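You operate a simulated robot arm through the tools that you are given. There is no shell and no other tool. Be economical: measure what you need, move in short steps, check, and stop when the job is done.

You run a simulated robot arm. Do the job below in one go: nothing can be reset, and whatever is moved stays where it is left.

JOB
Put the grey link on the top of the cable bench. Fetch the yellow pack and set it on the pad. Put the can that says "early" from the top of the low grey box on the top of the cable bench and the can marked "late" on the red end of the packer shelf. Press the table blue button two times. Take the short white guide block and put it on top of the slim pack with the brown card. Fetch the long black guide block and set it on top of the peas pack. Any order will do. Set down upright: can, short white guide block.

The check looks at the end state, three seconds after you hand in, the way a careful person would. Anything else that was tipped, shoved, dropped, spilled or broken makes it a failure.

ROBOT AND FRAMES
A 6-joint arm with a fingered hand on a trunk, on a base that drives. Base frame: it is fixed to the floor where the robot stands at the start and does not move with it; the origin is under the middle of the robot, x ahead of it, y to its left, z up. Readings come in m, degrees, newtons and seconds.
With the tool pointing down near the work surface it reaches from about 0.46 to 0.8 m from the robot's upright axis, wherever it stands. Its first joint turns from -166.0 to 166.0 degrees. Places, roughly: grey link (9x4x3 cm) [0.5, 0, 0.9]; long black guide block [-7, 7.25, 1]; pad (40x30x1 cm) [0.5, -0.7, 0.9]; peas pack [-8.75, 2.75, 1]; red end of the packer shelf [-4.1, 3.8, 1]; short white guide block [-6.75, 7.25, 1]; slim pack with the brown card [-4.5, 6.25, 1]; small blue can, small green can, small orange can [-2.75, 1.75, 1]; table blue button [-4.7, -0.4, 0.9]; top of the cable bench (32x20 cm) [-2.36, -2.14, 0.9]; yellow pack (23x16x16 cm) [0.5, -0.3, 0.9]. Payload 4 kg.
The tool frame sits at the grasp point between the pads (the TCP): z along the fingers, y along the line on which they close. The tips reach 0.02 m beyond it. The gripper opens to 0.14 m. The gripper's body begins 0.054 m behind the TCP. The gripper is a hand of 3 fingers: y runs from the thumb to the fingers, the wrist lies at [0, 0, -0.215] in the tool frame, and closing takes about 1.5 s.
Orientation is told as [roll, pitch, yaw] about the base's x, y, z axes, in that order, counted from this pose: with the fingers straight down and closing along the base's y, the tool's x points along the base's -x, its y along +y and its z along -z.

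CONTROLS
- The arm moves only by the tool servo_tool. Its argument "deltas" is a list of rows, each a list of 2 entries, a list of its own where there are three numbers: the turn, a rotation vector about the base's x, y, z in degrees, then the shift along the base's x, y, z in m. In form: [[[rx, ry, rz], [x, y, z]], ...]. A call has 1 to 8 rows; each row is the pose to reach, as a shift and turn from the pose commanded when the call began. "claw" is the finger opening in m, from 0 to 0.14, set as the call begins (left out, the last holds). Each row takes 0.2 s and may step no farther than 0.05 m and 8.6 degrees from the row before; otherwise, or with a gripper value out of range, the whole call is refused. A pose out of reach is approached as far as the arm can. The call stops where the force on the tool passes 40 N (or 10 N more than at its start, if that is more) or the arm is blocked; 0.2 s more then pass. Each finger travels about 0.045 m/s and halts on what it meets, pressing with about 22 N; the grip force reading is that of the motor and also rises with nothing between the fingers. The clock runs only during rows and for 0.2 s after the last one: add rows that repeat a pose to give the fingers time. The reply holds the time, the measured pose of the TCP, the force on the tool along the base axes, the opening and the grip force, in the units named above and with some noise, with the torque about the TCP (base axes, N m) and any sound that the robot's microphone picked up, and new pictures: "pictures" is both (left out), scene, wrist or none.
- Cameras (640 x 400 px; columns grow to the right, rows downward): "scene" is now at [0.0424, 0.1377, 1.5279]; the picture's right is [-0.66, -0.75, 0.00], its down [-0.53, 0.47, -0.70] and it looks along [0.53, -0.47, -0.71] (base axes); focal length 254 px, centre (320, 200). "wrist" rides on the gripper at [0.074, -0.043, -0.079] in the tool frame; the picture's right is [0.50, 0.87, 0.00], its down [-0.59, 0.34, -0.73] and it looks along [-0.64, 0.37, 0.68] (tool axes); focal length 275 px, centre (320, 200). There is no depth. A picture from a camera that has moved, and an enlarged one, comes with that camera's place and axes in the base frame and with its lens.
- raise_lower(by): slides the trunk up (or, below 0, down) by that many m; the arm and the scene camera ride with it, the base frame stays. It gives what a move gives, with no picture.
- base_move(legs): drives the robot by 1 to 6 legs, each [ahead, left, turn to the left] in m, m and degrees, along the robot's own axes; the way and the turn of a leg run together, so that a leg with both is an arc; at most 1.5 m and 180 degrees a leg. The arm and the cameras ride along, it lands a little off, and it stops where it bumps. It gives what a move gives, and a new picture of the scene camera.
- set_fingers(finger1, finger2, thumb_bend): sets how far each is bent, from 0 (flat) to 100 (curled in); at 30 the hand is open as for a grip, at 70 the pads meet at the TCP. One left out holds its place. A second passes; each finger stops where it meets its share of the squeeze, and holds until it gets a number again. A gripper value or a shape takes the hand back. It gives what a move gives, with no picture; readings hold the bend of each and the force on the fingers (four entries, about 0 where the hand has none), thumb and palm.
- hand_shape(shape): the hand has 3 fingers and takes this shape, open, in about a second: jaw (thumb against the fingers, like two jaws); tri (thumb and two fingers); tip (a fingertip pinch); poke (one finger out to press); point (the index stretched); flat (the hand flat); cup (the hand cupped); fist (a fist). The gripper value then closes the fingers along that shape, each until it touches; the sizes above hold for jaw. It gives what a move gives, with no picture.
- pan_tilt(pan, tilt): turns the head with the scene camera to pan (to the left, within 120 degrees either way) and tilt (down, from -29 to 69), counted from straight ahead of the robot. It gives what a move gives, and a new picture of the scene camera.
- close_up(camera, box): a new picture of the part [left, top, right, bottom] of that camera's present view, enlarged. The clock stands still meanwhile.
- job_done(): hands the job in; it is judged then, once.

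Go step by step. Nothing tells you exact positions but the pictures and the camera data: compare them with the known pose of the tool, close in by small moves and look again before you grip or let go. The budget is 196 turns and 260 pictures, counting those below and the enlarged ones. Unless the task says otherwise, let go and move clear before handing in.

The tools are called by a JSON object that holds its "method" and its "body". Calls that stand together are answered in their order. servo_tool: Moves the arm, as the interface text tells. Its arguments: {"type":"object","properties":{"deltas":{"type":"array","items":{"type":"array"}},"claw":{"type":"number"},"pictures":{"type":"string","enum":["both","scene","wrist","none"]}},"required":["deltas"]} The other tools are called the same way: raise_lower (by) slides the trunk up or down; hand_shape (shape) gives the hand a shape; set_fingers (finger1, finger2, thumb_bend) moves the fingers one by one; base_move (legs) drives the base; pan_tilt (pan, tilt) turns the head that bears the scene camera; close_up (camera, box) takes an enlarged picture of a part of a camera's view; job_done () hands the job in.

At the start:

```text
t: 0.0
tool_pos: [0.3028, -0.293, 1.1802]
orientation: [-0.1, 0.0, 0.0]
ft_force: [0.9, 0.1, -0.6]
wrist_torque: [-0.02, 0.02, 0.01]
gripper_width: 0.1403
gripper_force: 0.1
shape: jaw
bend: [30.0, 30.0, 30.0]
finger forces: [0.0, 0.0, 0.1, 0.0, 0.0, 0.0]
trunk travel left (down, up): [-0.125, 0.465]
robot x, y, heading: [-0.0024, 0.0011, 0.1]
head pan, tilt: [-41.6, 45.3]
```

scene: 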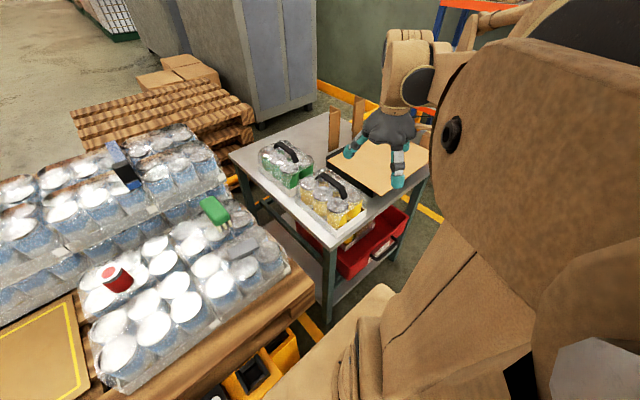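
wrist: 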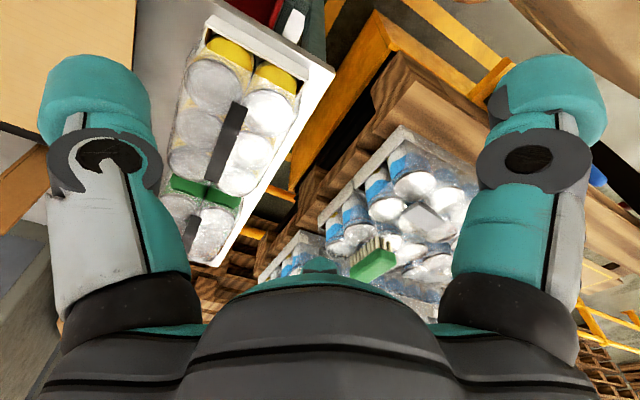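

I see a table with a green and a yellow pack, a pad under the hand, and a pallet of wrapped cans holding some small items. I'll look closer.

{"method": "close_up", "body": {"camera": "scene", "box": [220, 80, 440, 240]}}

{"method": "close_up", "body": {"camera": "scene", "box": [80, 130, 320, 320]}}

```text
2.50 times, centred on (330, 160) of scene
camera zoom: at [0.0424, 0.1377, 1.5279], right [-0.66, -0.75, 0.0], down [-0.53, 0.47, -0.7], along [0.53, -0.47, -0.71], focal length 635 px, centre (295, 300)
```

zoom: 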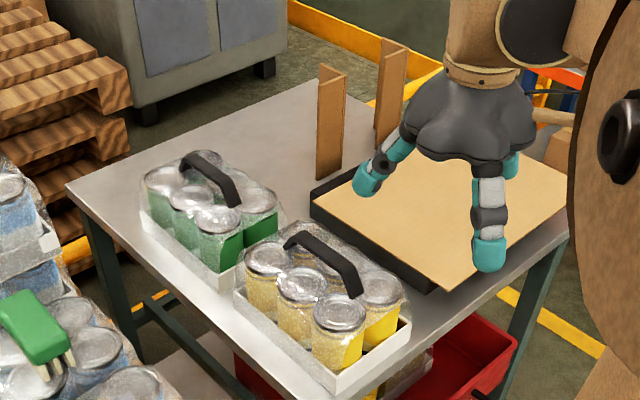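

```text
2.11 times, centred on (200, 225) of scene
camera zoom: at [0.0424, 0.1377, 1.5279], right [-0.66, -0.75, 0.0], down [-0.53, 0.47, -0.7], along [0.53, -0.47, -0.71], focal length 535 px, centre (573, 147)
```

zoom: 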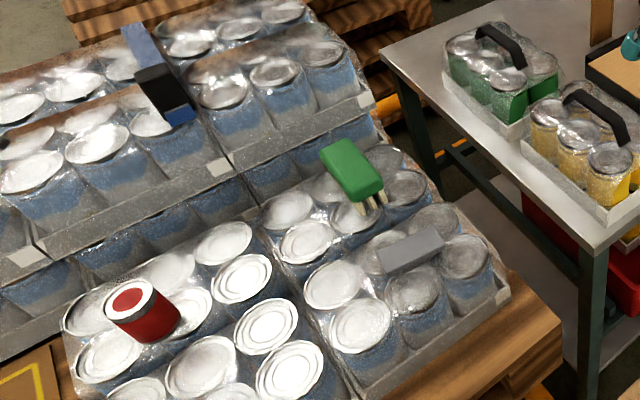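

The yellow pack's handle runs along x, at about (0.50, -0.32, 0.95). I'll move above it and look again.

{"method": "servo_tool", "body": {"deltas": [[[0, 0, 0], [0.045, -0.005, -0.01]], [[0, 0, 0], [0.09, -0.01, -0.02]], [[0, 0, 0], [0.135, -0.02, -0.03]], [[0, 0, 0], [0.17, -0.025, -0.05]], [[0, 0, 0], [0.2, -0.03, -0.06]], [[0, 0, 0], [0.2, -0.03, -0.06]]]}}

```text
t: 1.4
tool_pos: [0.5028, -0.323, 1.1175]
orientation: [-0.1, 0.0, -0.1]
ft_force: [0.0, 0.2, -0.6]
wrist_torque: [0.02, 0.0, 0.01]
gripper_width: 0.1399
gripper_force: 0.1
shape: jaw
bend: [30.0, 30.0, 30.0]
finger forces: [0.1, 0.0, 0.0, 0.0, 0.0, 0.0]
trunk travel left (down, up): [-0.125, 0.465]
robot x, y, heading: [0.0024, -0.0015, 0.1]
head pan, tilt: [-41.6, 45.3]
camera scene: at [0.0423, 0.1378, 1.5279], right [-0.66, -0.75, 0.0], down [-0.53, 0.47, -0.7], along [0.53, -0.47, -0.71], focal length 254 px, centre (320, 200)
camera wrist: at [0.4297, -0.3673, 1.1974], right [-0.5, 0.87, 0.0], down [0.59, 0.34, 0.73], along [0.64, 0.37, -0.68], focal length 275 px, centre (320, 200)
```

scene: 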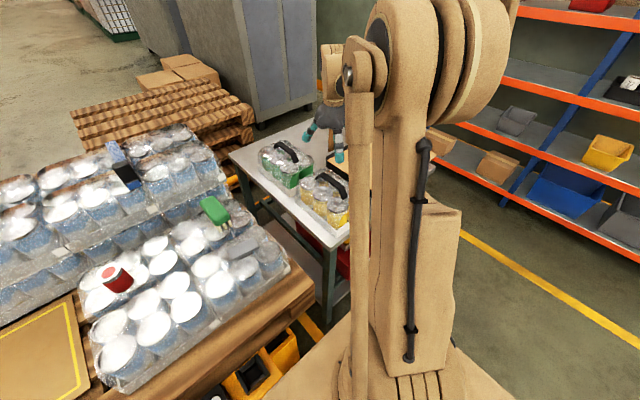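
wrist: 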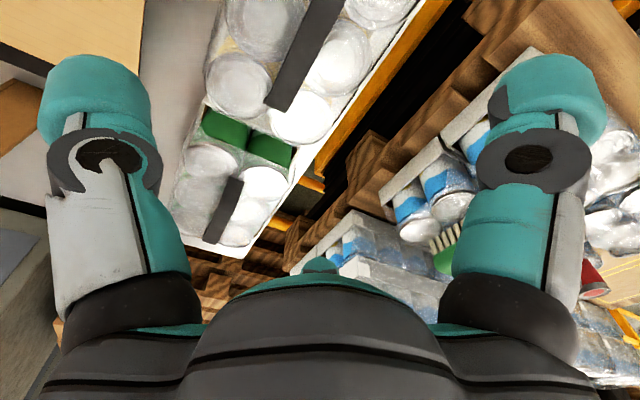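

The far end of the handle sits near (0.57, -0.333). I'll back off a little in x and descend to triangulate its height.

{"method": "servo_tool", "body": {"deltas": [[[0, 0, 0], [-0.04, -0.005, -0.02]], [[0, 0, 0], [-0.08, -0.01, -0.04]], [[0, 0, 0], [-0.11, -0.01, -0.06]], [[0, 0, 0], [-0.11, -0.01, -0.06]]], "pictures": "wrist"}}

```text
t: 2.4
tool_pos: [0.394, -0.3359, 1.0605]
orientation: [0.1, 0.0, 0.0]
ft_force: [-0.5, 0.4, -0.1]
wrist_torque: [-0.01, 0.01, 0.03]
gripper_width: 0.14
gripper_force: 0.1
shape: jaw
bend: [30.0, 30.0, 30.0]
finger forces: [0.0, 0.1, 0.0, 0.0, 0.1, 0.1]
trunk travel left (down, up): [-0.125, 0.465]
robot x, y, heading: [-0.0002, -0.0012, 0.2]
head pan, tilt: [-41.6, 45.3]
camera wrist: at [0.3219, -0.3794, 1.1391], right [-0.5, 0.87, 0.0], down [0.59, 0.34, 0.73], along [0.64, 0.37, -0.68], focal length 275 px, centre (320, 200)
```

wrist: 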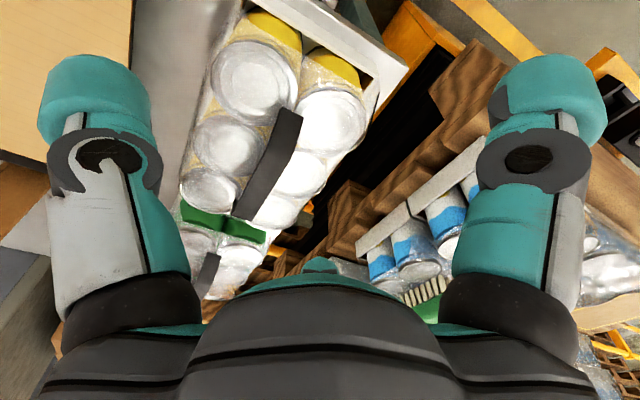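

The handle's middle is at about (0.498, -0.336, 0.945). I'll move over it with a narrowed hand and descend, then check.

{"method": "servo_tool", "body": {"deltas": [[[0, 0, 0], [0.045, 0, 0]], [[0, 0, 0], [0.09, 0, 0]], [[0, 0, 0], [0.105, 0, -0.02]], [[0, 0, 0], [0.105, 0, -0.05]], [[0, 0, 0], [0.105, 0, -0.08]], [[0, 0, 0], [0.105, 0, -0.1]], [[0, 0, 0], [0.105, 0, -0.1]]], "claw": 0.09, "pictures": "both"}}

```text
t: 4.0
tool_pos: [0.4985, -0.3333, 0.9599]
orientation: [0.0, 0.0, -0.1]
ft_force: [0.3, 0.3, -0.1]
wrist_torque: [0.0, 0.02, -0.01]
gripper_width: 0.0905
gripper_force: 0.0
shape: jaw
bend: [28.0, 28.0, 27.0]
finger forces: [0.0, 0.0, 0.0, 0.0, 0.0, 0.1]
trunk travel left (down, up): [-0.125, 0.465]
robot x, y, heading: [0.0017, 0.0024, -0.1]
head pan, tilt: [-41.6, 45.3]
camera scene: at [0.0425, 0.1376, 1.5279], right [-0.66, -0.75, 0.0], down [-0.53, 0.47, -0.7], along [0.53, -0.47, -0.71], focal length 254 px, centre (320, 200)
camera wrist: at [0.4255, -0.3759, 1.0387], right [-0.5, 0.87, 0.0], down [0.59, 0.34, 0.73], along [0.64, 0.37, -0.68], focal length 275 px, centre (320, 200)
```

scene: 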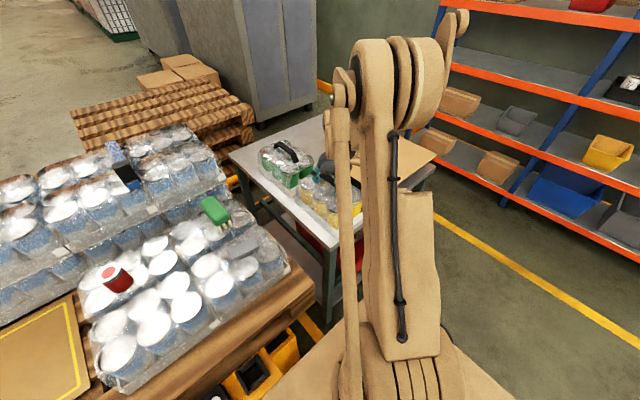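
wrist: 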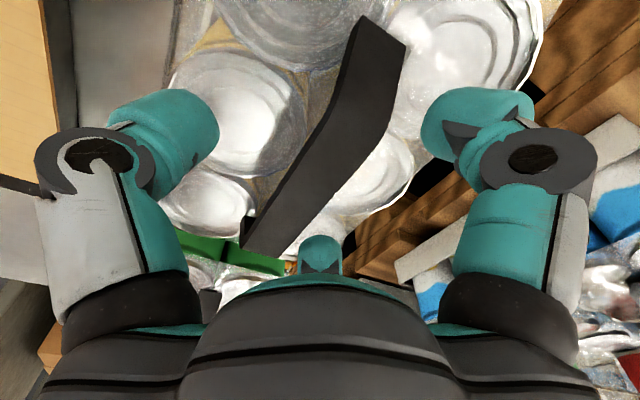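

The handle lies between the fingers with its middle near x=0.513. I'll centre on it, lower a little and close.

{"method": "servo_tool", "body": {"deltas": [[[0, 0, 0], [0.014, -0.004, -0.01]], [[0, 0, 0], [0.014, -0.004, -0.022]], [[0, 0, 0], [0.014, -0.004, -0.022]]], "pictures": "none"}}

{"method": "servo_tool", "body": {"deltas": [[[0, 0, 0], [0, 0, 0]], [[0, 0, 0], [0, 0, 0]], [[0, 0, 0], [0, 0, 0]], [[0, 0, 0], [0, 0, 0]], [[0, 0, 0], [0, 0, 0]], [[0, 0, 0], [0, 0, 0]], [[0, 0, 0], [0, 0, 0]], [[0, 0, 0], [0, 0, 0]]], "claw": 0, "pictures": "wrist"}}

```text
t: 4.8
tool_pos: [0.5125, -0.3364, 0.9383]
orientation: [0.0, 0.0, 0.0]
ft_force: [0.1, 1.5, -0.1]
wrist_torque: [0.01, -0.01, 0.02]
gripper_width: 0.0906
gripper_force: 0.0
shape: jaw
bend: [28.0, 28.0, 27.0]
finger forces: [0.0, 0.0, 0.1, 0.0, 0.0, 0.0]
trunk travel left (down, up): [-0.125, 0.465]
robot x, y, heading: [0.0037, 0.0002, 0.0]
head pan, tilt: [-41.6, 45.3]
```

```text
t: 6.6
tool_pos: [0.5137, -0.3366, 0.9388]
orientation: [0.0, -0.1, -0.1]
ft_force: [0.9, 0.1, 0.7]
wrist_torque: [-0.21, 0.01, 0.0]
gripper_width: 0.0183
gripper_force: 21.8
shape: jaw
bend: [100.0, 100.0, 67.0]
finger forces: [17.2, 17.2, 0.0, 0.0, 42.9, 0.0]
trunk travel left (down, up): [-0.125, 0.465]
robot x, y, heading: [0.0018, 0.0004, 0.1]
head pan, tilt: [-41.6, 45.3]
camera wrist: at [0.4407, -0.3803, 1.0164], right [-0.5, 0.87, 0.0], down [0.59, 0.34, 0.73], along [0.64, 0.37, -0.68], focal length 275 px, centre (320, 200)
```

wrist: 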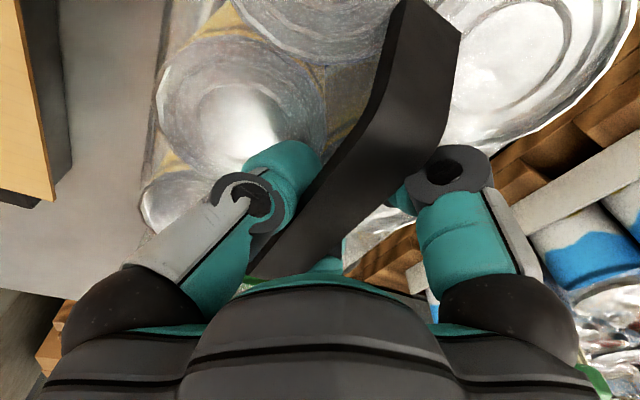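

The hand has gripped the handle (width 0.018, firm force). I'll lift a little.

{"method": "servo_tool", "body": {"deltas": [[[0, 0, 0], [0, 0, 0.015]], [[0, 0, 0], [0, 0, 0.03]], [[0, 0, 0], [0, 0, 0.05]], [[0, 0, 0], [0, 0, 0.08]], [[0, 0, 0], [0, 0, 0.08]]], "pictures": "both"}}

```text
t: 7.8
tool_pos: [0.5147, -0.3375, 1.018]
orientation: [-0.1, 0.1, 0.0]
ft_force: [0.1, 1.3, -9.7]
wrist_torque: [-0.02, 0.0, 0.0]
gripper_width: 0.0183
gripper_force: 21.5
shape: jaw
bend: [100.0, 100.0, 67.0]
finger forces: [16.9, 17.2, 0.1, 0.0, 44.4, 0.1]
trunk travel left (down, up): [-0.125, 0.465]
robot x, y, heading: [0.0019, 0.0026, 0.0]
head pan, tilt: [-41.6, 45.3]
camera scene: at [0.0436, 0.137, 1.5279], right [-0.66, -0.75, 0.0], down [-0.53, 0.47, -0.7], along [0.53, -0.47, -0.71], focal length 254 px, centre (320, 200)
camera wrist: at [0.4416, -0.3812, 1.0968], right [-0.5, 0.87, 0.0], down [0.59, 0.34, 0.73], along [0.64, 0.37, -0.68], focal length 275 px, centre (320, 200)
```

scene: 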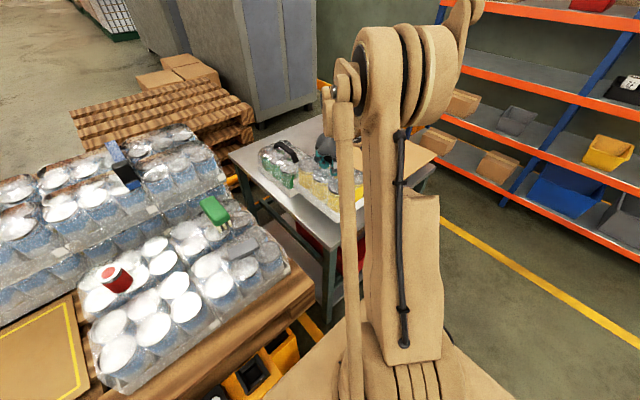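
wrist: 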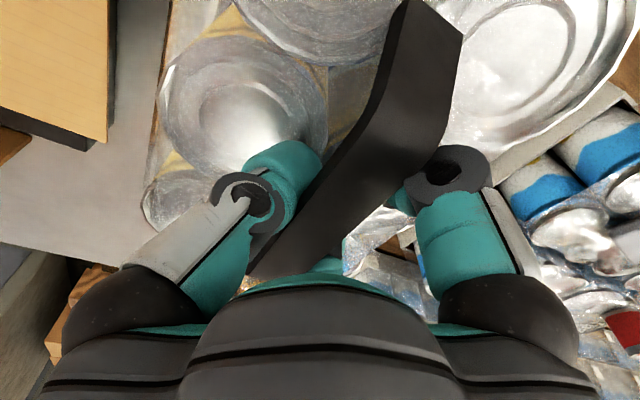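

The pack hangs free (~1 kg). The pad spans about x 0.41–0.70, y -0.49 to -0.89, top about 0.86, so I'll raise the pack and shift the base right to reach it.

{"method": "servo_tool", "body": {"deltas": [[[0, 0, 0], [0, 0, 0.05]], [[0, 0, 0], [0, 0, 0.1]], [[0, 0, 0], [0, 0, 0.1]]], "pictures": "none"}}

{"method": "base_move", "body": {"legs": [[0, -0.28, 0]]}}

```text
t: 8.6
tool_pos: [0.5142, -0.3395, 1.1174]
orientation: [0.0, 0.0, 0.1]
ft_force: [0.2, 0.5, -9.6]
wrist_torque: [-0.01, 0.02, -0.01]
gripper_width: 0.0179
gripper_force: 22.1
shape: jaw
bend: [100.0, 100.0, 67.0]
finger forces: [16.9, 17.0, 0.0, 0.0, 45.0, 0.0]
trunk travel left (down, up): [-0.125, 0.465]
robot x, y, heading: [-0.0, 0.0011, 0.2]
head pan, tilt: [-41.6, 45.3]
```

```text
t: 10.6
tool_pos: [0.5128, -0.6193, 1.1172]
orientation: [0.1, 0.2, -0.1]
ft_force: [-1.0, -0.1, -9.5]
wrist_torque: [-0.05, 0.03, 0.0]
gripper_width: 0.0179
gripper_force: 22.0
shape: jaw
bend: [100.0, 100.0, 67.0]
finger forces: [16.1, 16.2, 0.0, 0.0, 38.2, 0.1]
trunk travel left (down, up): [-0.125, 0.465]
robot x, y, heading: [-0.0016, -0.2783, -0.0]
head pan, tilt: [-41.6, 45.3]
camera scene: at [0.0434, -0.1432, 1.528], right [-0.67, -0.75, 0.0], down [-0.53, 0.47, -0.7], along [0.52, -0.47, -0.71], focal length 254 px, centre (320, 200)
```

scene: 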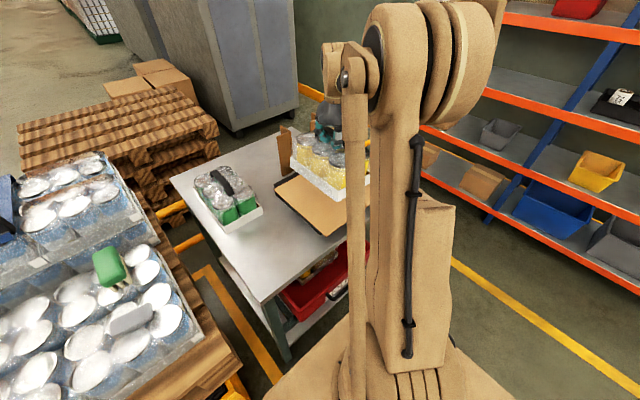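

The pack is over the pad now. I'll centre it and lower to just above.

{"method": "servo_tool", "body": {"deltas": [[[0, 0, 0], [0.02, -0.03, 0]], [[0, 0, 0], [0.043, -0.06, 0]], [[0, 0, 0], [0.043, -0.06, -0.035]], [[0, 0, 0], [0.043, -0.06, -0.07]], [[0, 0, 0], [0.043, -0.06, -0.07]]], "pictures": "both"}}

```text
t: 11.8
tool_pos: [0.5549, -0.6779, 1.0467]
orientation: [0.0, 0.0, -0.1]
ft_force: [0.2, -0.2, -11.0]
wrist_torque: [-0.08, 0.02, 0.0]
gripper_width: 0.0174
gripper_force: 21.7
shape: jaw
bend: [100.0, 100.0, 67.0]
finger forces: [15.8, 16.2, 0.1, 0.1, 37.4, 0.1]
trunk travel left (down, up): [-0.125, 0.465]
robot x, y, heading: [0.0, -0.2806, -0.0]
head pan, tilt: [-41.6, 45.3]
camera scene: at [0.0433, -0.1422, 1.528], right [-0.67, -0.75, 0.0], down [-0.53, 0.47, -0.7], along [0.52, -0.47, -0.71], focal length 254 px, centre (320, 200)
camera wrist: at [0.4816, -0.7215, 1.1253], right [-0.5, 0.87, 0.0], down [0.59, 0.34, 0.73], along [0.64, 0.37, -0.68], focal length 275 px, centre (320, 200)
```

scene: 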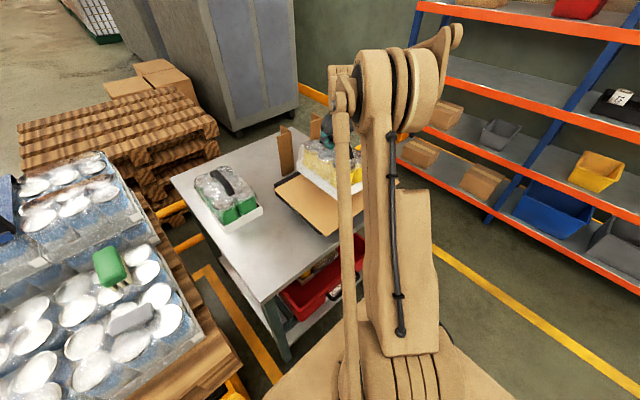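
wrist: 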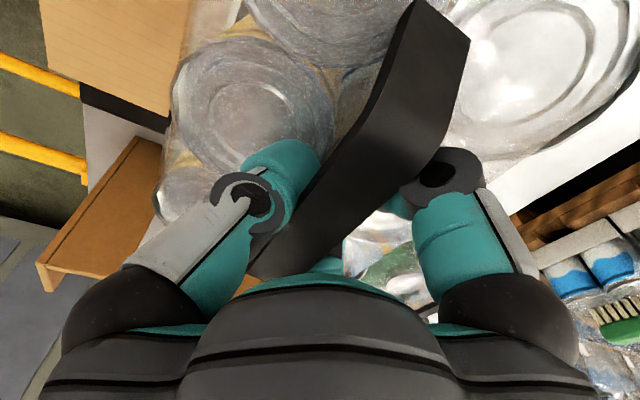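

{"method": "close_up", "body": {"camera": "scene", "box": [260, 110, 380, 250]}}

```text
2.86 times, centred on (320, 180) of scene
camera zoom: at [0.0433, -0.1422, 1.528], right [-0.67, -0.75, 0.0], down [-0.53, 0.47, -0.7], along [0.52, -0.47, -0.71], focal length 726 px, centre (320, 257)
```

zoom: 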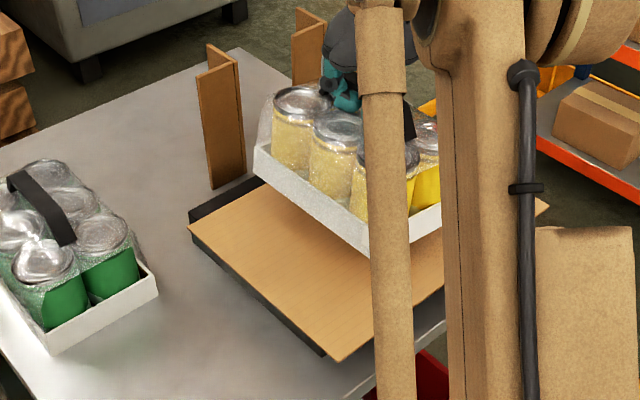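

The pack hangs fully inside the pad outline. I'll lower in small steps until contact.

{"method": "servo_tool", "body": {"deltas": [[[0, 0, 0], [-0.006, -0.005, -0.015]], [[0, 0, 0], [-0.006, -0.005, -0.025]], [[0, 0, 0], [-0.006, -0.005, -0.03]], [[0, 0, 0], [-0.006, -0.005, -0.035]], [[0, 0, 0], [-0.006, -0.005, -0.035]]], "pictures": "none"}}

```text
t: 12.9
tool_pos: [0.55, -0.6827, 1.0131]
orientation: [0.0, 0.1, -0.1]
ft_force: [-0.6, -0.6, -9.7]
wrist_torque: [-0.09, 0.0, 0.0]
gripper_width: 0.0175
gripper_force: 22.5
shape: jaw
bend: [100.0, 100.0, 67.0]
finger forces: [15.8, 15.9, 0.1, 0.1, 37.0, 0.0]
trunk travel left (down, up): [-0.125, 0.465]
robot x, y, heading: [-0.0004, -0.2785, 0.0]
head pan, tilt: [-41.6, 45.3]
```

{"method": "servo_tool", "body": {"deltas": [[[0, 0, 0], [0, 0, -0.006]], [[0, 0, 0], [0, 0, -0.01]], [[0, 0, 0], [0, 0, -0.01]]], "pictures": "scene"}}

```text
t: 13.8
tool_pos: [0.5493, -0.6784, 1.006]
orientation: [-0.2, -0.1, 0.0]
ft_force: [6.7, 10.7, 35.6]
wrist_torque: [-1.48, -0.06, -0.08]
gripper_width: 0.0172
gripper_force: 21.4
shape: jaw
bend: [100.0, 100.0, 68.0]
finger forces: [33.5, 28.8, 0.0, 0.0, 96.3, 0.0]
trunk travel left (down, up): [-0.125, 0.465]
robot x, y, heading: [0.002, -0.2795, -0.1]
head pan, tilt: [-41.6, 45.3]
camera scene: at [0.0403, -0.1372, 1.5279], right [-0.67, -0.75, 0.0], down [-0.53, 0.47, -0.71], along [0.53, -0.47, -0.71], focal length 254 px, centre (320, 200)
```

scene: 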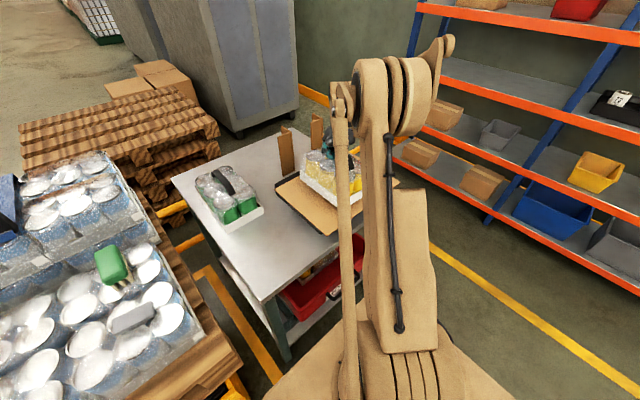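

The pack is down (contact at 1.006). I'll ease off, open and rise.

{"method": "servo_tool", "body": {"deltas": [[[0, 0, 0], [0, 0, 0.003]], [[0, 0, 0], [0, 0, 0.003]]], "pictures": "none"}}

{"method": "servo_tool", "body": {"deltas": [[[0, 0, 0], [0, 0, 0]], [[0, 0, 0], [0, 0, 0]], [[0, 0, 0], [0, 0, 0]], [[0, 0, 0], [0, 0, 0]], [[0, 0, 0], [0, 0, 0]], [[0, 0, 0], [0, 0, 0]], [[0, 0, 0], [0, 0, 0]]], "claw": 0.09, "pictures": "wrist"}}

```text
t: 14.3
tool_pos: [0.5502, -0.6831, 1.0067]
orientation: [-0.1, 0.1, 0.0]
ft_force: [2.5, 6.8, 15.3]
wrist_torque: [-0.57, -0.06, 0.02]
gripper_width: 0.0175
gripper_force: 22.3
shape: jaw
bend: [100.0, 100.0, 68.0]
finger forces: [25.7, 24.3, 0.1, 0.0, 80.1, 0.1]
trunk travel left (down, up): [-0.125, 0.465]
robot x, y, heading: [0.0028, -0.2796, -0.2]
head pan, tilt: [-41.6, 45.3]
```

```text
t: 15.9
tool_pos: [0.5514, -0.6839, 1.0062]
orientation: [0.0, -0.1, 0.0]
ft_force: [0.3, 0.1, 0.5]
wrist_torque: [-0.01, 0.02, 0.0]
gripper_width: 0.0894
gripper_force: 0.1
shape: jaw
bend: [29.0, 29.0, 27.0]
finger forces: [0.1, 0.0, 0.1, 0.0, 0.0, 0.1]
trunk travel left (down, up): [-0.125, 0.465]
robot x, y, heading: [0.0025, -0.2794, -0.1]
head pan, tilt: [-41.6, 45.3]
camera wrist: at [0.4774, -0.7268, 1.0844], right [-0.5, 0.87, 0.0], down [0.59, 0.34, 0.73], along [0.64, 0.37, -0.68], focal length 275 px, centre (320, 200)
```

wrist: 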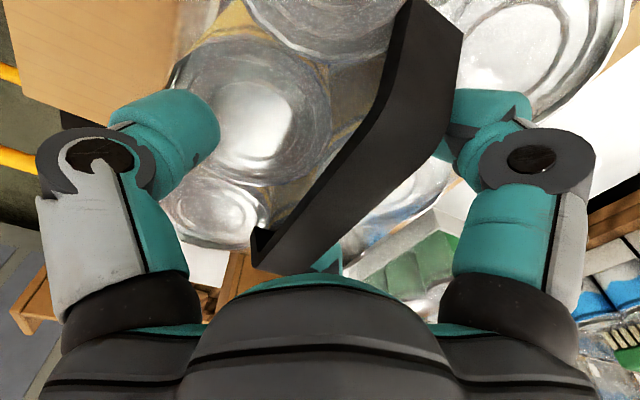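

The pack is standing on the pad. I'll rise and swing toward the grey link, which triangulates to about (0.47, 0.035, 0.95) with its long axis roughly along y.

{"method": "servo_tool", "body": {"deltas": [[[0, 0, 0], [0, 0, 0.05]], [[0, 0, 0], [0, 0, 0.1]], [[0, 0, 0], [-0.02, 0.02, 0.13]], [[0, 0, 8], [-0.04, 0.06, 0.13]], [[0, 0, 16], [-0.06, 0.1, 0.13]], [[0, 0, 24], [-0.07, 0.14, 0.13]], [[0, 0, 32], [-0.08, 0.18, 0.13]], [[0, 0, 40], [-0.09, 0.22, 0.13]]], "pictures": "none"}}

{"method": "servo_tool", "body": {"deltas": [[[0, 0, 8], [0, 0.045, 0]], [[0, 0, 16], [0, 0.09, 0]], [[0, 0, 24], [0, 0.135, 0]], [[0, 0, 32], [0, 0.18, 0]], [[0, 0, 37], [0, 0.225, 0]], [[0, 0, 37], [0, 0.27, 0]], [[0, 0, 37], [0, 0.315, 0]], [[0, 0, 37], [0, 0.36, 0]]], "pictures": "scene"}}

```text
t: 17.8
tool_pos: [0.4583, -0.4618, 1.1356]
orientation: [0.0, 0.0, 40.0]
ft_force: [-0.4, 0.2, 1.0]
wrist_torque: [-0.02, -0.01, -0.01]
gripper_width: 0.0897
gripper_force: 0.1
shape: jaw
bend: [29.0, 29.0, 27.0]
finger forces: [0.0, 0.0, 0.1, 0.1, 0.1, 0.0]
trunk travel left (down, up): [-0.125, 0.465]
robot x, y, heading: [0.0008, -0.2794, -0.1]
head pan, tilt: [-41.6, 45.3]
```

```text
t: 19.6
tool_pos: [0.4597, -0.1032, 1.1371]
orientation: [0.1, 0.0, 77.0]
ft_force: [0.8, 0.3, 0.9]
wrist_torque: [-0.02, 0.01, 0.0]
gripper_width: 0.0895
gripper_force: 0.1
shape: jaw
bend: [29.0, 29.0, 27.0]
finger forces: [0.0, 0.0, 0.0, 0.0, 0.0, 0.0]
trunk travel left (down, up): [-0.125, 0.465]
robot x, y, heading: [0.0002, -0.2782, -0.4]
head pan, tilt: [-41.6, 45.3]
camera scene: at [0.0429, -0.1405, 1.5278], right [-0.67, -0.75, 0.0], down [-0.53, 0.47, -0.7], along [0.52, -0.47, -0.71], focal length 254 px, centre (320, 200)
```

scene: 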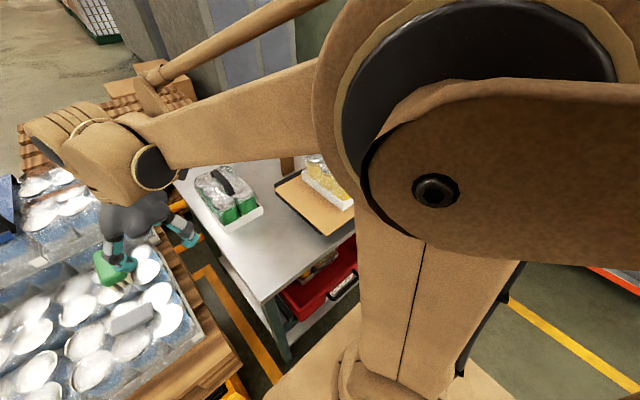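

{"method": "close_up", "body": {"camera": "scene", "box": [50, 200, 250, 390]}}

{"method": "close_up", "body": {"camera": "wrist", "box": [0, 0, 640, 400]}}

```text
2.11 times, centred on (150, 295) of scene
camera zoom: at [0.0429, -0.1405, 1.5278], right [-0.67, -0.75, 0.0], down [-0.53, 0.47, -0.7], along [0.52, -0.47, -0.71], focal length 535 px, centre (678, 0)
```

zoom: 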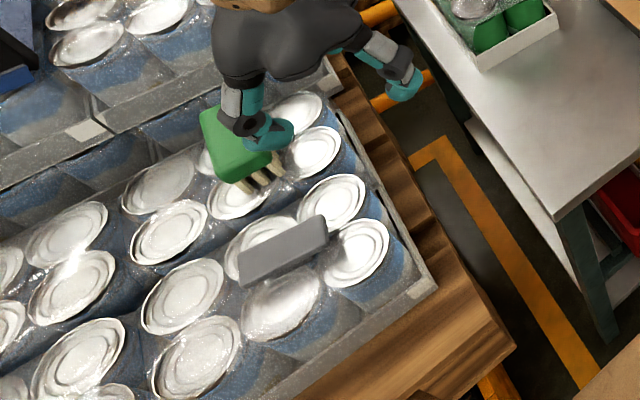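

```text
1.00 times, centred on (320, 200) of wrist (not enlarged: the box is as wide or as high as the picture)
camera zoom: at [0.4873, -0.1851, 1.2169], right [-0.96, -0.29, 0.0], down [-0.2, 0.65, 0.73], along [-0.21, 0.7, -0.68], focal length 275 px, centre (320, 200)
```

zoom: 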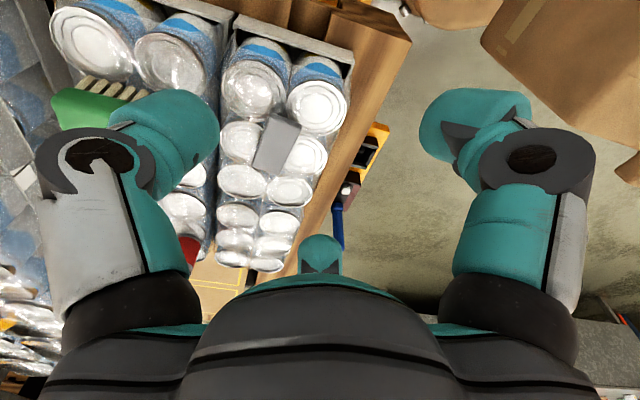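

The link's top centre is near (0.480, 0.022, 0.945), long axis tilted about 10° from y. I'll move over it with a narrower hand and look again.

{"method": "servo_tool", "body": {"deltas": [[[0, 0, 3], [0.01, 0.045, 0]], [[0, 0, 3], [0.015, 0.085, 0]], [[0, 0, 3], [0.019, 0.125, 0]], [[0, 0, 3], [0.019, 0.125, -0.045]], [[0, 0, 3], [0.019, 0.125, -0.09]], [[0, 0, 3], [0.019, 0.125, -0.145]], [[0, 0, 3], [0.019, 0.125, -0.145]]], "claw": 0.07, "pictures": "both"}}

```text
refused: row 6 steps farther than a row can; nothing moved
```

{"method": "servo_tool", "body": {"deltas": [[[0, 0, 3], [0.01, 0.045, 0]], [[0, 0, 3], [0.015, 0.085, 0]], [[0, 0, 3], [0.019, 0.125, 0]], [[0, 0, 3], [0.019, 0.125, -0.045]], [[0, 0, 3], [0.019, 0.125, -0.09]], [[0, 0, 3], [0.019, 0.125, -0.137]], [[0, 0, 3], [0.019, 0.125, -0.137]]], "claw": 0.07, "pictures": "both"}}

```text
t: 21.1
tool_pos: [0.4797, 0.0212, 0.9984]
orientation: [0.0, 0.1, 79.8]
ft_force: [0.3, -0.5, 0.2]
wrist_torque: [0.02, 0.01, 0.02]
gripper_width: 0.0705
gripper_force: 0.1
shape: jaw
bend: [34.0, 34.0, 33.0]
finger forces: [0.0, 0.0, 0.1, 0.1, 0.0, 0.1]
trunk travel left (down, up): [-0.125, 0.465]
robot x, y, heading: [0.0001, -0.2774, -0.0]
head pan, tilt: [-41.6, 45.3]
camera scene: at [0.0424, -0.1414, 1.5279], right [-0.67, -0.75, 0.0], down [-0.53, 0.47, -0.7], along [0.52, -0.47, -0.71], focal length 254 px, centre (320, 200)
camera wrist: at [0.5102, -0.0606, 1.0769], right [-0.94, -0.34, 0.0], down [-0.23, 0.64, 0.73], along [-0.25, 0.69, -0.68], focal length 275 px, centre (320, 200)
```

scene: 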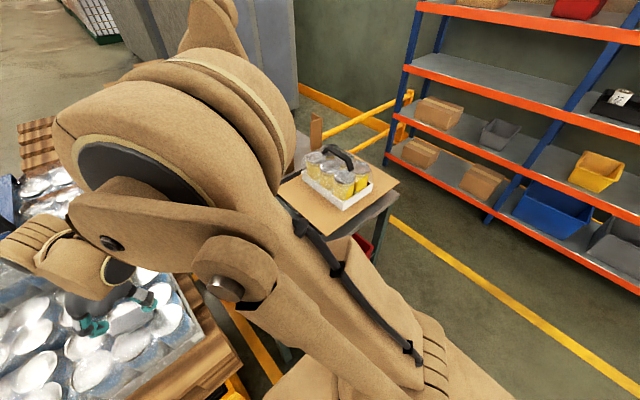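
wrist: 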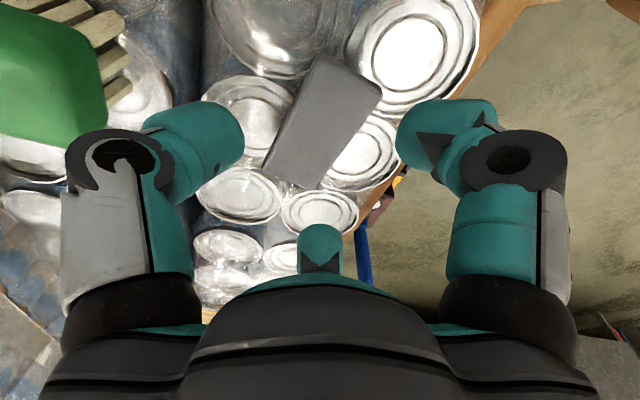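

The link sits well between the fingers. I'll turn 4° more, descend and close.

{"method": "servo_tool", "body": {"deltas": [[[0, 0, 3.5], [0.002, 0, -0.02]], [[0, 0, 3.5], [0.002, 0, -0.04]], [[0, 0, 3.5], [0.002, 0, -0.052]], [[0, 0, 3.5], [0.002, 0, -0.06]], [[0, 0, 3.5], [0.002, 0, -0.06]]], "pictures": "none"}}

{"method": "servo_tool", "body": {"deltas": [[[0, 0, 0], [0, 0, 0]], [[0, 0, 0], [0, 0, 0]], [[0, 0, 0], [0, 0, 0]], [[0, 0, 0], [0, 0, 0]], [[0, 0, 0], [0, 0, 0]], [[0, 0, 0], [0, 0, 0]], [[0, 0, 0], [0, 0, 0]]], "claw": 0.0, "pictures": "wrist"}}

```text
t: 22.4
tool_pos: [0.4805, 0.0208, 0.9394]
orientation: [0.0, 0.1, 83.3]
ft_force: [0.3, -1.4, 0.1]
wrist_torque: [0.01, 0.0, -0.01]
gripper_width: 0.0703
gripper_force: 0.1
shape: jaw
bend: [34.0, 34.0, 33.0]
finger forces: [0.1, 0.1, 0.1, 0.0, 0.0, 0.0]
trunk travel left (down, up): [-0.125, 0.465]
robot x, y, heading: [-0.0024, -0.2798, 0.1]
head pan, tilt: [-41.6, 45.3]
```

```text
t: 23.9
tool_pos: [0.4808, 0.0213, 0.9391]
orientation: [0.0, -0.1, 83.4]
ft_force: [0.1, -1.0, 1.9]
wrist_torque: [-0.06, -0.06, 0.01]
gripper_width: 0.0498
gripper_force: 21.9
shape: jaw
bend: [45.0, 45.0, 37.0]
finger forces: [13.5, 13.1, 0.1, 0.0, 26.9, 0.1]
trunk travel left (down, up): [-0.125, 0.465]
robot x, y, heading: [-0.0001, -0.279, 0.0]
head pan, tilt: [-41.6, 45.3]
camera wrist: at [0.5158, -0.0583, 1.0179], right [-0.92, -0.4, 0.0], down [-0.27, 0.62, 0.73], along [-0.29, 0.67, -0.68], focal length 275 px, centre (320, 200)
```

wrist: 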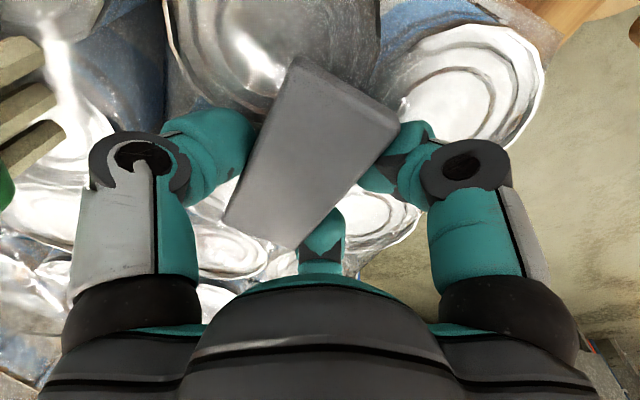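

The link is held. I'll lift it clear and look around with the head.

{"method": "servo_tool", "body": {"deltas": [[[0, 0, 0], [0, 0, 0.05]], [[0, 0, 0], [0, 0, 0.1]], [[0, 0, 0], [0, 0, 0.15]], [[0, 0, 0], [0, 0, 0.2]], [[0, 0, -8], [0, -0.04, 0.22]], [[0, 0, -16], [0, -0.08, 0.22]], [[0, 0, -24], [0, -0.12, 0.22]], [[0, 0, -32], [-0.01, -0.16, 0.22]]], "pictures": "none"}}

{"method": "pan_tilt", "body": {"pan": -110, "tilt": 20}}

{"method": "pan_tilt", "body": {"pan": 110, "tilt": 20}}

```text
t: 25.8
tool_pos: [0.4669, -0.1376, 1.1605]
orientation: [0.0, 0.0, 51.3]
ft_force: [-0.1, 0.0, -0.3]
wrist_torque: [0.01, 0.02, -0.04]
gripper_width: 0.0495
gripper_force: 21.9
shape: jaw
bend: [45.0, 45.0, 37.0]
finger forces: [13.1, 13.5, 0.1, 0.0, 26.5, 0.0]
trunk travel left (down, up): [-0.125, 0.465]
robot x, y, heading: [0.0018, -0.281, 0.1]
head pan, tilt: [-41.6, 45.3]
```

```text
t: 27.1
tool_pos: [0.4684, -0.1361, 1.1591]
orientation: [0.0, 0.0, 51.5]
ft_force: [0.2, -0.6, -0.2]
wrist_torque: [0.04, -0.03, 0.02]
gripper_width: 0.0495
gripper_force: 22.1
shape: jaw
bend: [45.0, 45.0, 37.0]
finger forces: [13.2, 13.4, 0.0, 0.0, 26.5, 0.0]
trunk travel left (down, up): [-0.125, 0.465]
robot x, y, heading: [-0.0015, -0.2781, -0.2]
head pan, tilt: [-110.0, 20.0]
camera scene: at [-0.0499, -0.1748, 1.567], right [-0.94, 0.34, 0.0], down [0.12, 0.32, -0.94], along [-0.32, -0.88, -0.34], focal length 254 px, centre (320, 200)
```

scene: 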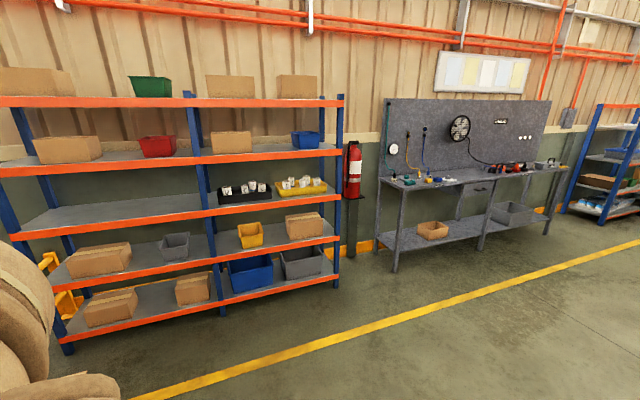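

```text
t: 30.3
tool_pos: [0.4685, -0.135, 1.1592]
orientation: [-0.1, 0.0, 51.4]
ft_force: [0.4, -0.3, 0.1]
wrist_torque: [0.0, 0.02, 0.0]
gripper_width: 0.0496
gripper_force: 21.8
shape: jaw
bend: [45.0, 45.0, 37.0]
finger forces: [13.1, 13.4, 0.0, 0.0, 26.7, 0.0]
trunk travel left (down, up): [-0.125, 0.465]
robot x, y, heading: [0.0013, -0.2805, -0.2]
head pan, tilt: [110.0, 20.0]
camera scene: at [-0.0496, 0.0003, 1.567], right [0.94, 0.34, 0.0], down [0.12, -0.32, -0.94], along [-0.32, 0.88, -0.34], focal length 254 px, centre (320, 200)
```

scene: 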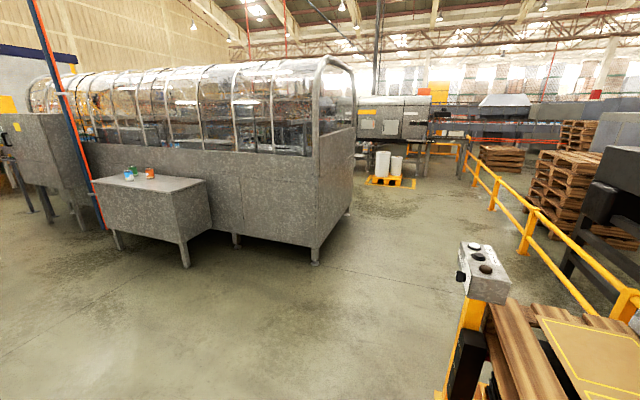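

The pegboard bench on the right is at the cable bench's place; the low grey box with small cans is to the left. I'll zoom in on both.

{"method": "close_up", "body": {"camera": "scene", "box": [80, 150, 220, 240]}}

{"method": "pan_tilt", "body": {"pan": -118, "tilt": 20}}

{"method": "close_up", "body": {"camera": "scene", "box": [300, 120, 540, 270]}}

```text
4.44 times, centred on (150, 195) of scene
camera zoom: at [-0.0496, 0.0003, 1.567], right [0.94, 0.34, 0.0], down [0.12, -0.32, -0.94], along [-0.32, 0.88, -0.34], focal length 1129 px, centre (1076, 222)
```

zoom: 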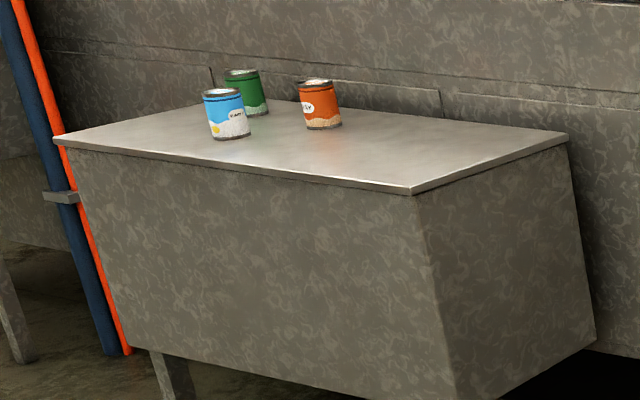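

```text
t: 33.6
tool_pos: [0.4685, -0.1363, 1.1589]
orientation: [0.0, 0.0, 51.3]
ft_force: [0.9, 1.2, 0.2]
wrist_torque: [0.02, -0.05, 0.02]
gripper_width: 0.0494
gripper_force: 21.8
shape: jaw
bend: [45.0, 45.0, 37.0]
finger forces: [13.1, 13.4, 0.0, 0.1, 26.6, 0.0]
trunk travel left (down, up): [-0.125, 0.465]
robot x, y, heading: [-0.0003, -0.279, -0.0]
head pan, tilt: [-118.0, 20.0]
camera scene: at [-0.0618, -0.1695, 1.567], right [-0.88, 0.47, 0.0], down [0.16, 0.3, -0.94], along [-0.44, -0.83, -0.34], focal length 254 px, centre (320, 200)
```

scene: 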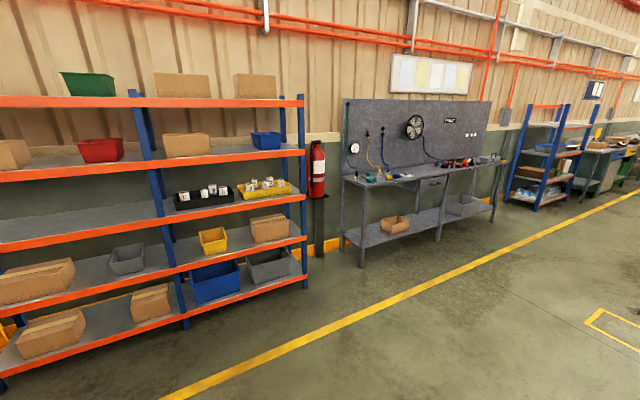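

```text
2.67 times, centred on (420, 195) of scene
camera zoom: at [-0.0618, -0.1695, 1.567], right [-0.88, 0.47, 0.0], down [0.16, 0.3, -0.94], along [-0.44, -0.83, -0.34], focal length 677 px, centre (53, 213)
```

zoom: 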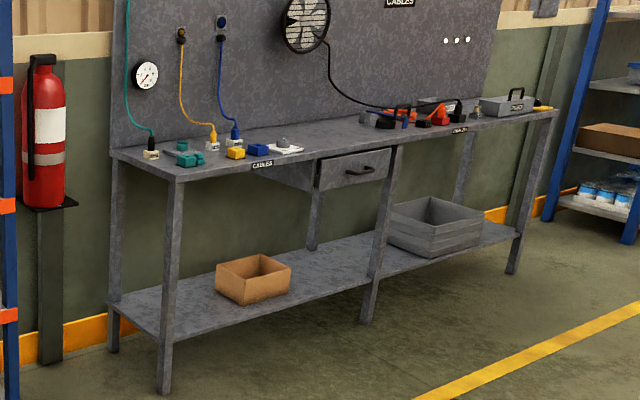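

Near (-2.36, -2.14) there's a free stretch of the "CABLES" bench top; its front edge is at about y=-1.92. I'll back out, turn right and drive up to it.

{"method": "base_move", "body": {"legs": [[-1.2, 0, 0], [0, 0, -90], [0, -1.16, 0], [0.75, 0, 0]]}}

{"method": "pan_tilt", "body": {"pan": 0, "tilt": 40}}

```text
t: 52.6
tool_pos: [-2.211, -1.5023, 1.1597]
orientation: [0.0, 0.0, -38.3]
ft_force: [0.1, -0.1, 0.2]
wrist_torque: [0.01, -0.03, 0.01]
gripper_width: 0.0491
gripper_force: 22.0
shape: jaw
bend: [45.0, 45.0, 37.0]
finger forces: [13.1, 13.3, 0.1, 0.0, 26.4, 0.0]
trunk travel left (down, up): [-0.125, 0.465]
robot x, y, heading: [-2.353, -1.034, -89.8]
head pan, tilt: [-118.0, 20.0]
camera scene: at [-2.2476, -0.9688, 1.567], right [0.47, 0.88, 0.0], down [0.3, -0.16, -0.94], along [-0.83, 0.44, -0.34], focal length 254 px, centre (320, 200)
```

scene: 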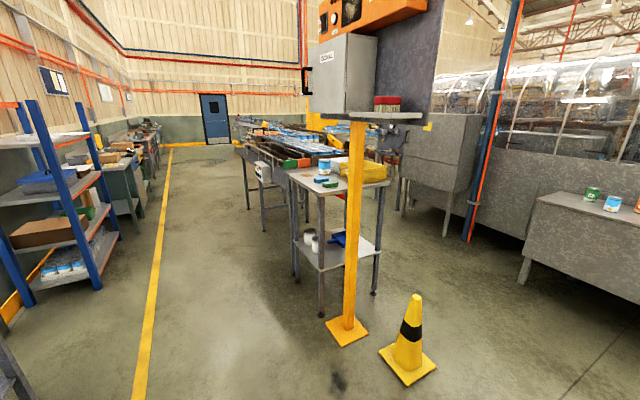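

```text
t: 54.6
tool_pos: [-2.2104, -1.5014, 1.1594]
orientation: [0.0, 0.0, -38.3]
ft_force: [0.3, 0.4, 0.0]
wrist_torque: [-0.03, -0.01, 0.0]
gripper_width: 0.0494
gripper_force: 21.7
shape: jaw
bend: [45.0, 45.0, 37.0]
finger forces: [13.2, 13.3, 0.0, 0.1, 26.4, 0.1]
trunk travel left (down, up): [-0.125, 0.465]
robot x, y, heading: [-2.3552, -1.0337, -90.0]
head pan, tilt: [0.0, 40.0]
camera scene: at [-2.1649, -1.0968, 1.5356], right [-1.0, 0.0, 0.0], down [0.0, 0.64, -0.77], along [0.0, -0.77, -0.64], focal length 254 px, centre (320, 200)
```

scene: 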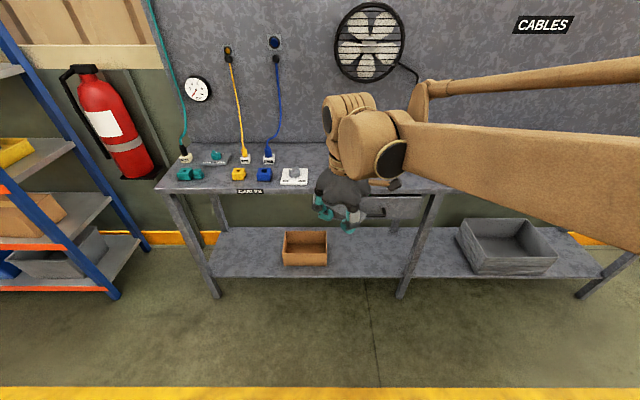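

The bench edge is at y≈-1.93 as expected. I'll drive closer, and tilt the head down onto the bench.

{"method": "base_move", "body": {"legs": [[0.37, 0, 0]]}}

{"method": "servo_tool", "body": {"deltas": [[[0, 0, 8], [-0.04, 0, 0]], [[0, 0, 16], [-0.08, 0, 0]], [[0, 0, 24], [-0.12, 0, 0]], [[0, 0, 32], [-0.15, -0.01, 0]], [[0, 0, 38], [-0.15, -0.05, 0]], [[0, 0, 38], [-0.15, -0.05, 0]]], "pictures": "wrist"}}

{"method": "pan_tilt", "body": {"pan": -20, "tilt": 45}}

```text
t: 57.0
tool_pos: [-2.2099, -1.8675, 1.1592]
orientation: [0.1, 0.0, -38.3]
ft_force: [-0.2, 0.3, -0.5]
wrist_torque: [0.01, 0.0, -0.01]
gripper_width: 0.0495
gripper_force: 22.2
shape: jaw
bend: [45.0, 45.0, 37.0]
finger forces: [13.2, 13.3, 0.0, 0.0, 26.4, 0.1]
trunk travel left (down, up): [-0.125, 0.465]
robot x, y, heading: [-2.355, -1.3988, -89.8]
head pan, tilt: [0.0, 40.0]
camera scene: at [-2.1636, -1.4629, 1.5355], right [-1.0, 0.0, 0.0], down [0.0, 0.64, -0.77], along [0.0, -0.77, -0.64], focal length 254 px, centre (320, 200)
```

scene: 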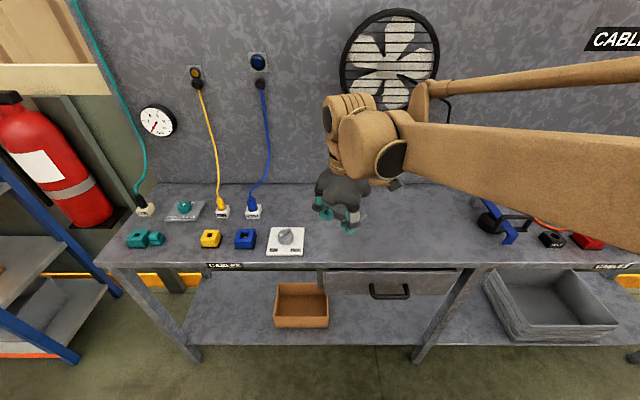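

```text
t: 58.4
tool_pos: [-2.3118, -1.9132, 1.1603]
orientation: [-0.1, 0.7, -1.8]
ft_force: [0.6, -0.5, -0.6]
wrist_torque: [-0.01, -0.01, 0.02]
gripper_width: 0.0494
gripper_force: 21.8
shape: jaw
bend: [45.0, 45.0, 37.0]
finger forces: [13.4, 13.4, 0.0, 0.0, 26.8, 0.0]
out of reach, approached as far as the arm can: row 4, 5, 6
trunk travel left (down, up): [-0.125, 0.465]
robot x, y, heading: [-2.3535, -1.3984, -89.8]
head pan, tilt: [0.0, 40.0]
camera wrist: at [-2.3837, -1.9542, 1.2399], right [-0.47, 0.88, 0.0], down [0.61, 0.32, 0.73], along [0.64, 0.35, -0.69], focal length 275 px, centre (320, 200)
```

wrist: 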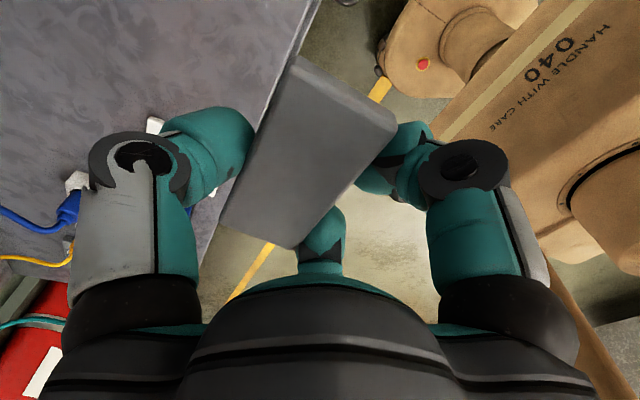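

```text
t: 59.2
tool_pos: [-2.3108, -1.9143, 1.1607]
orientation: [-0.1, 0.8, -1.9]
ft_force: [-0.1, 0.4, -0.7]
wrist_torque: [-0.04, -0.01, 0.0]
gripper_width: 0.0493
gripper_force: 21.9
shape: jaw
bend: [45.0, 45.0, 37.0]
finger forces: [13.4, 13.4, 0.0, 0.0, 26.9, 0.0]
trunk travel left (down, up): [-0.125, 0.465]
robot x, y, heading: [-2.3543, -1.3983, -89.8]
head pan, tilt: [-20.0, 45.0]
camera scene: at [-2.1914, -1.4538, 1.5283], right [-0.94, 0.34, 0.0], down [0.24, 0.67, -0.71], along [-0.24, -0.67, -0.71], focal length 254 px, centre (320, 200)
```

scene: 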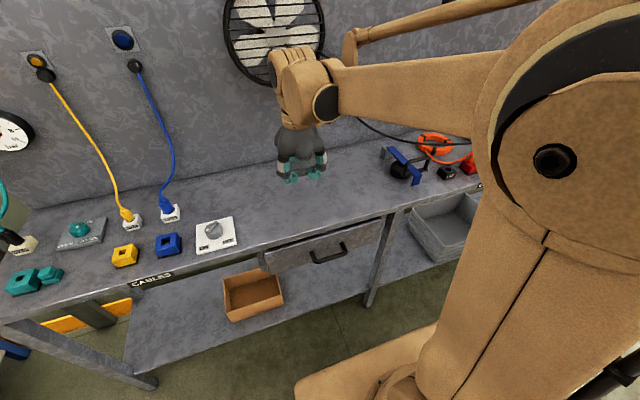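

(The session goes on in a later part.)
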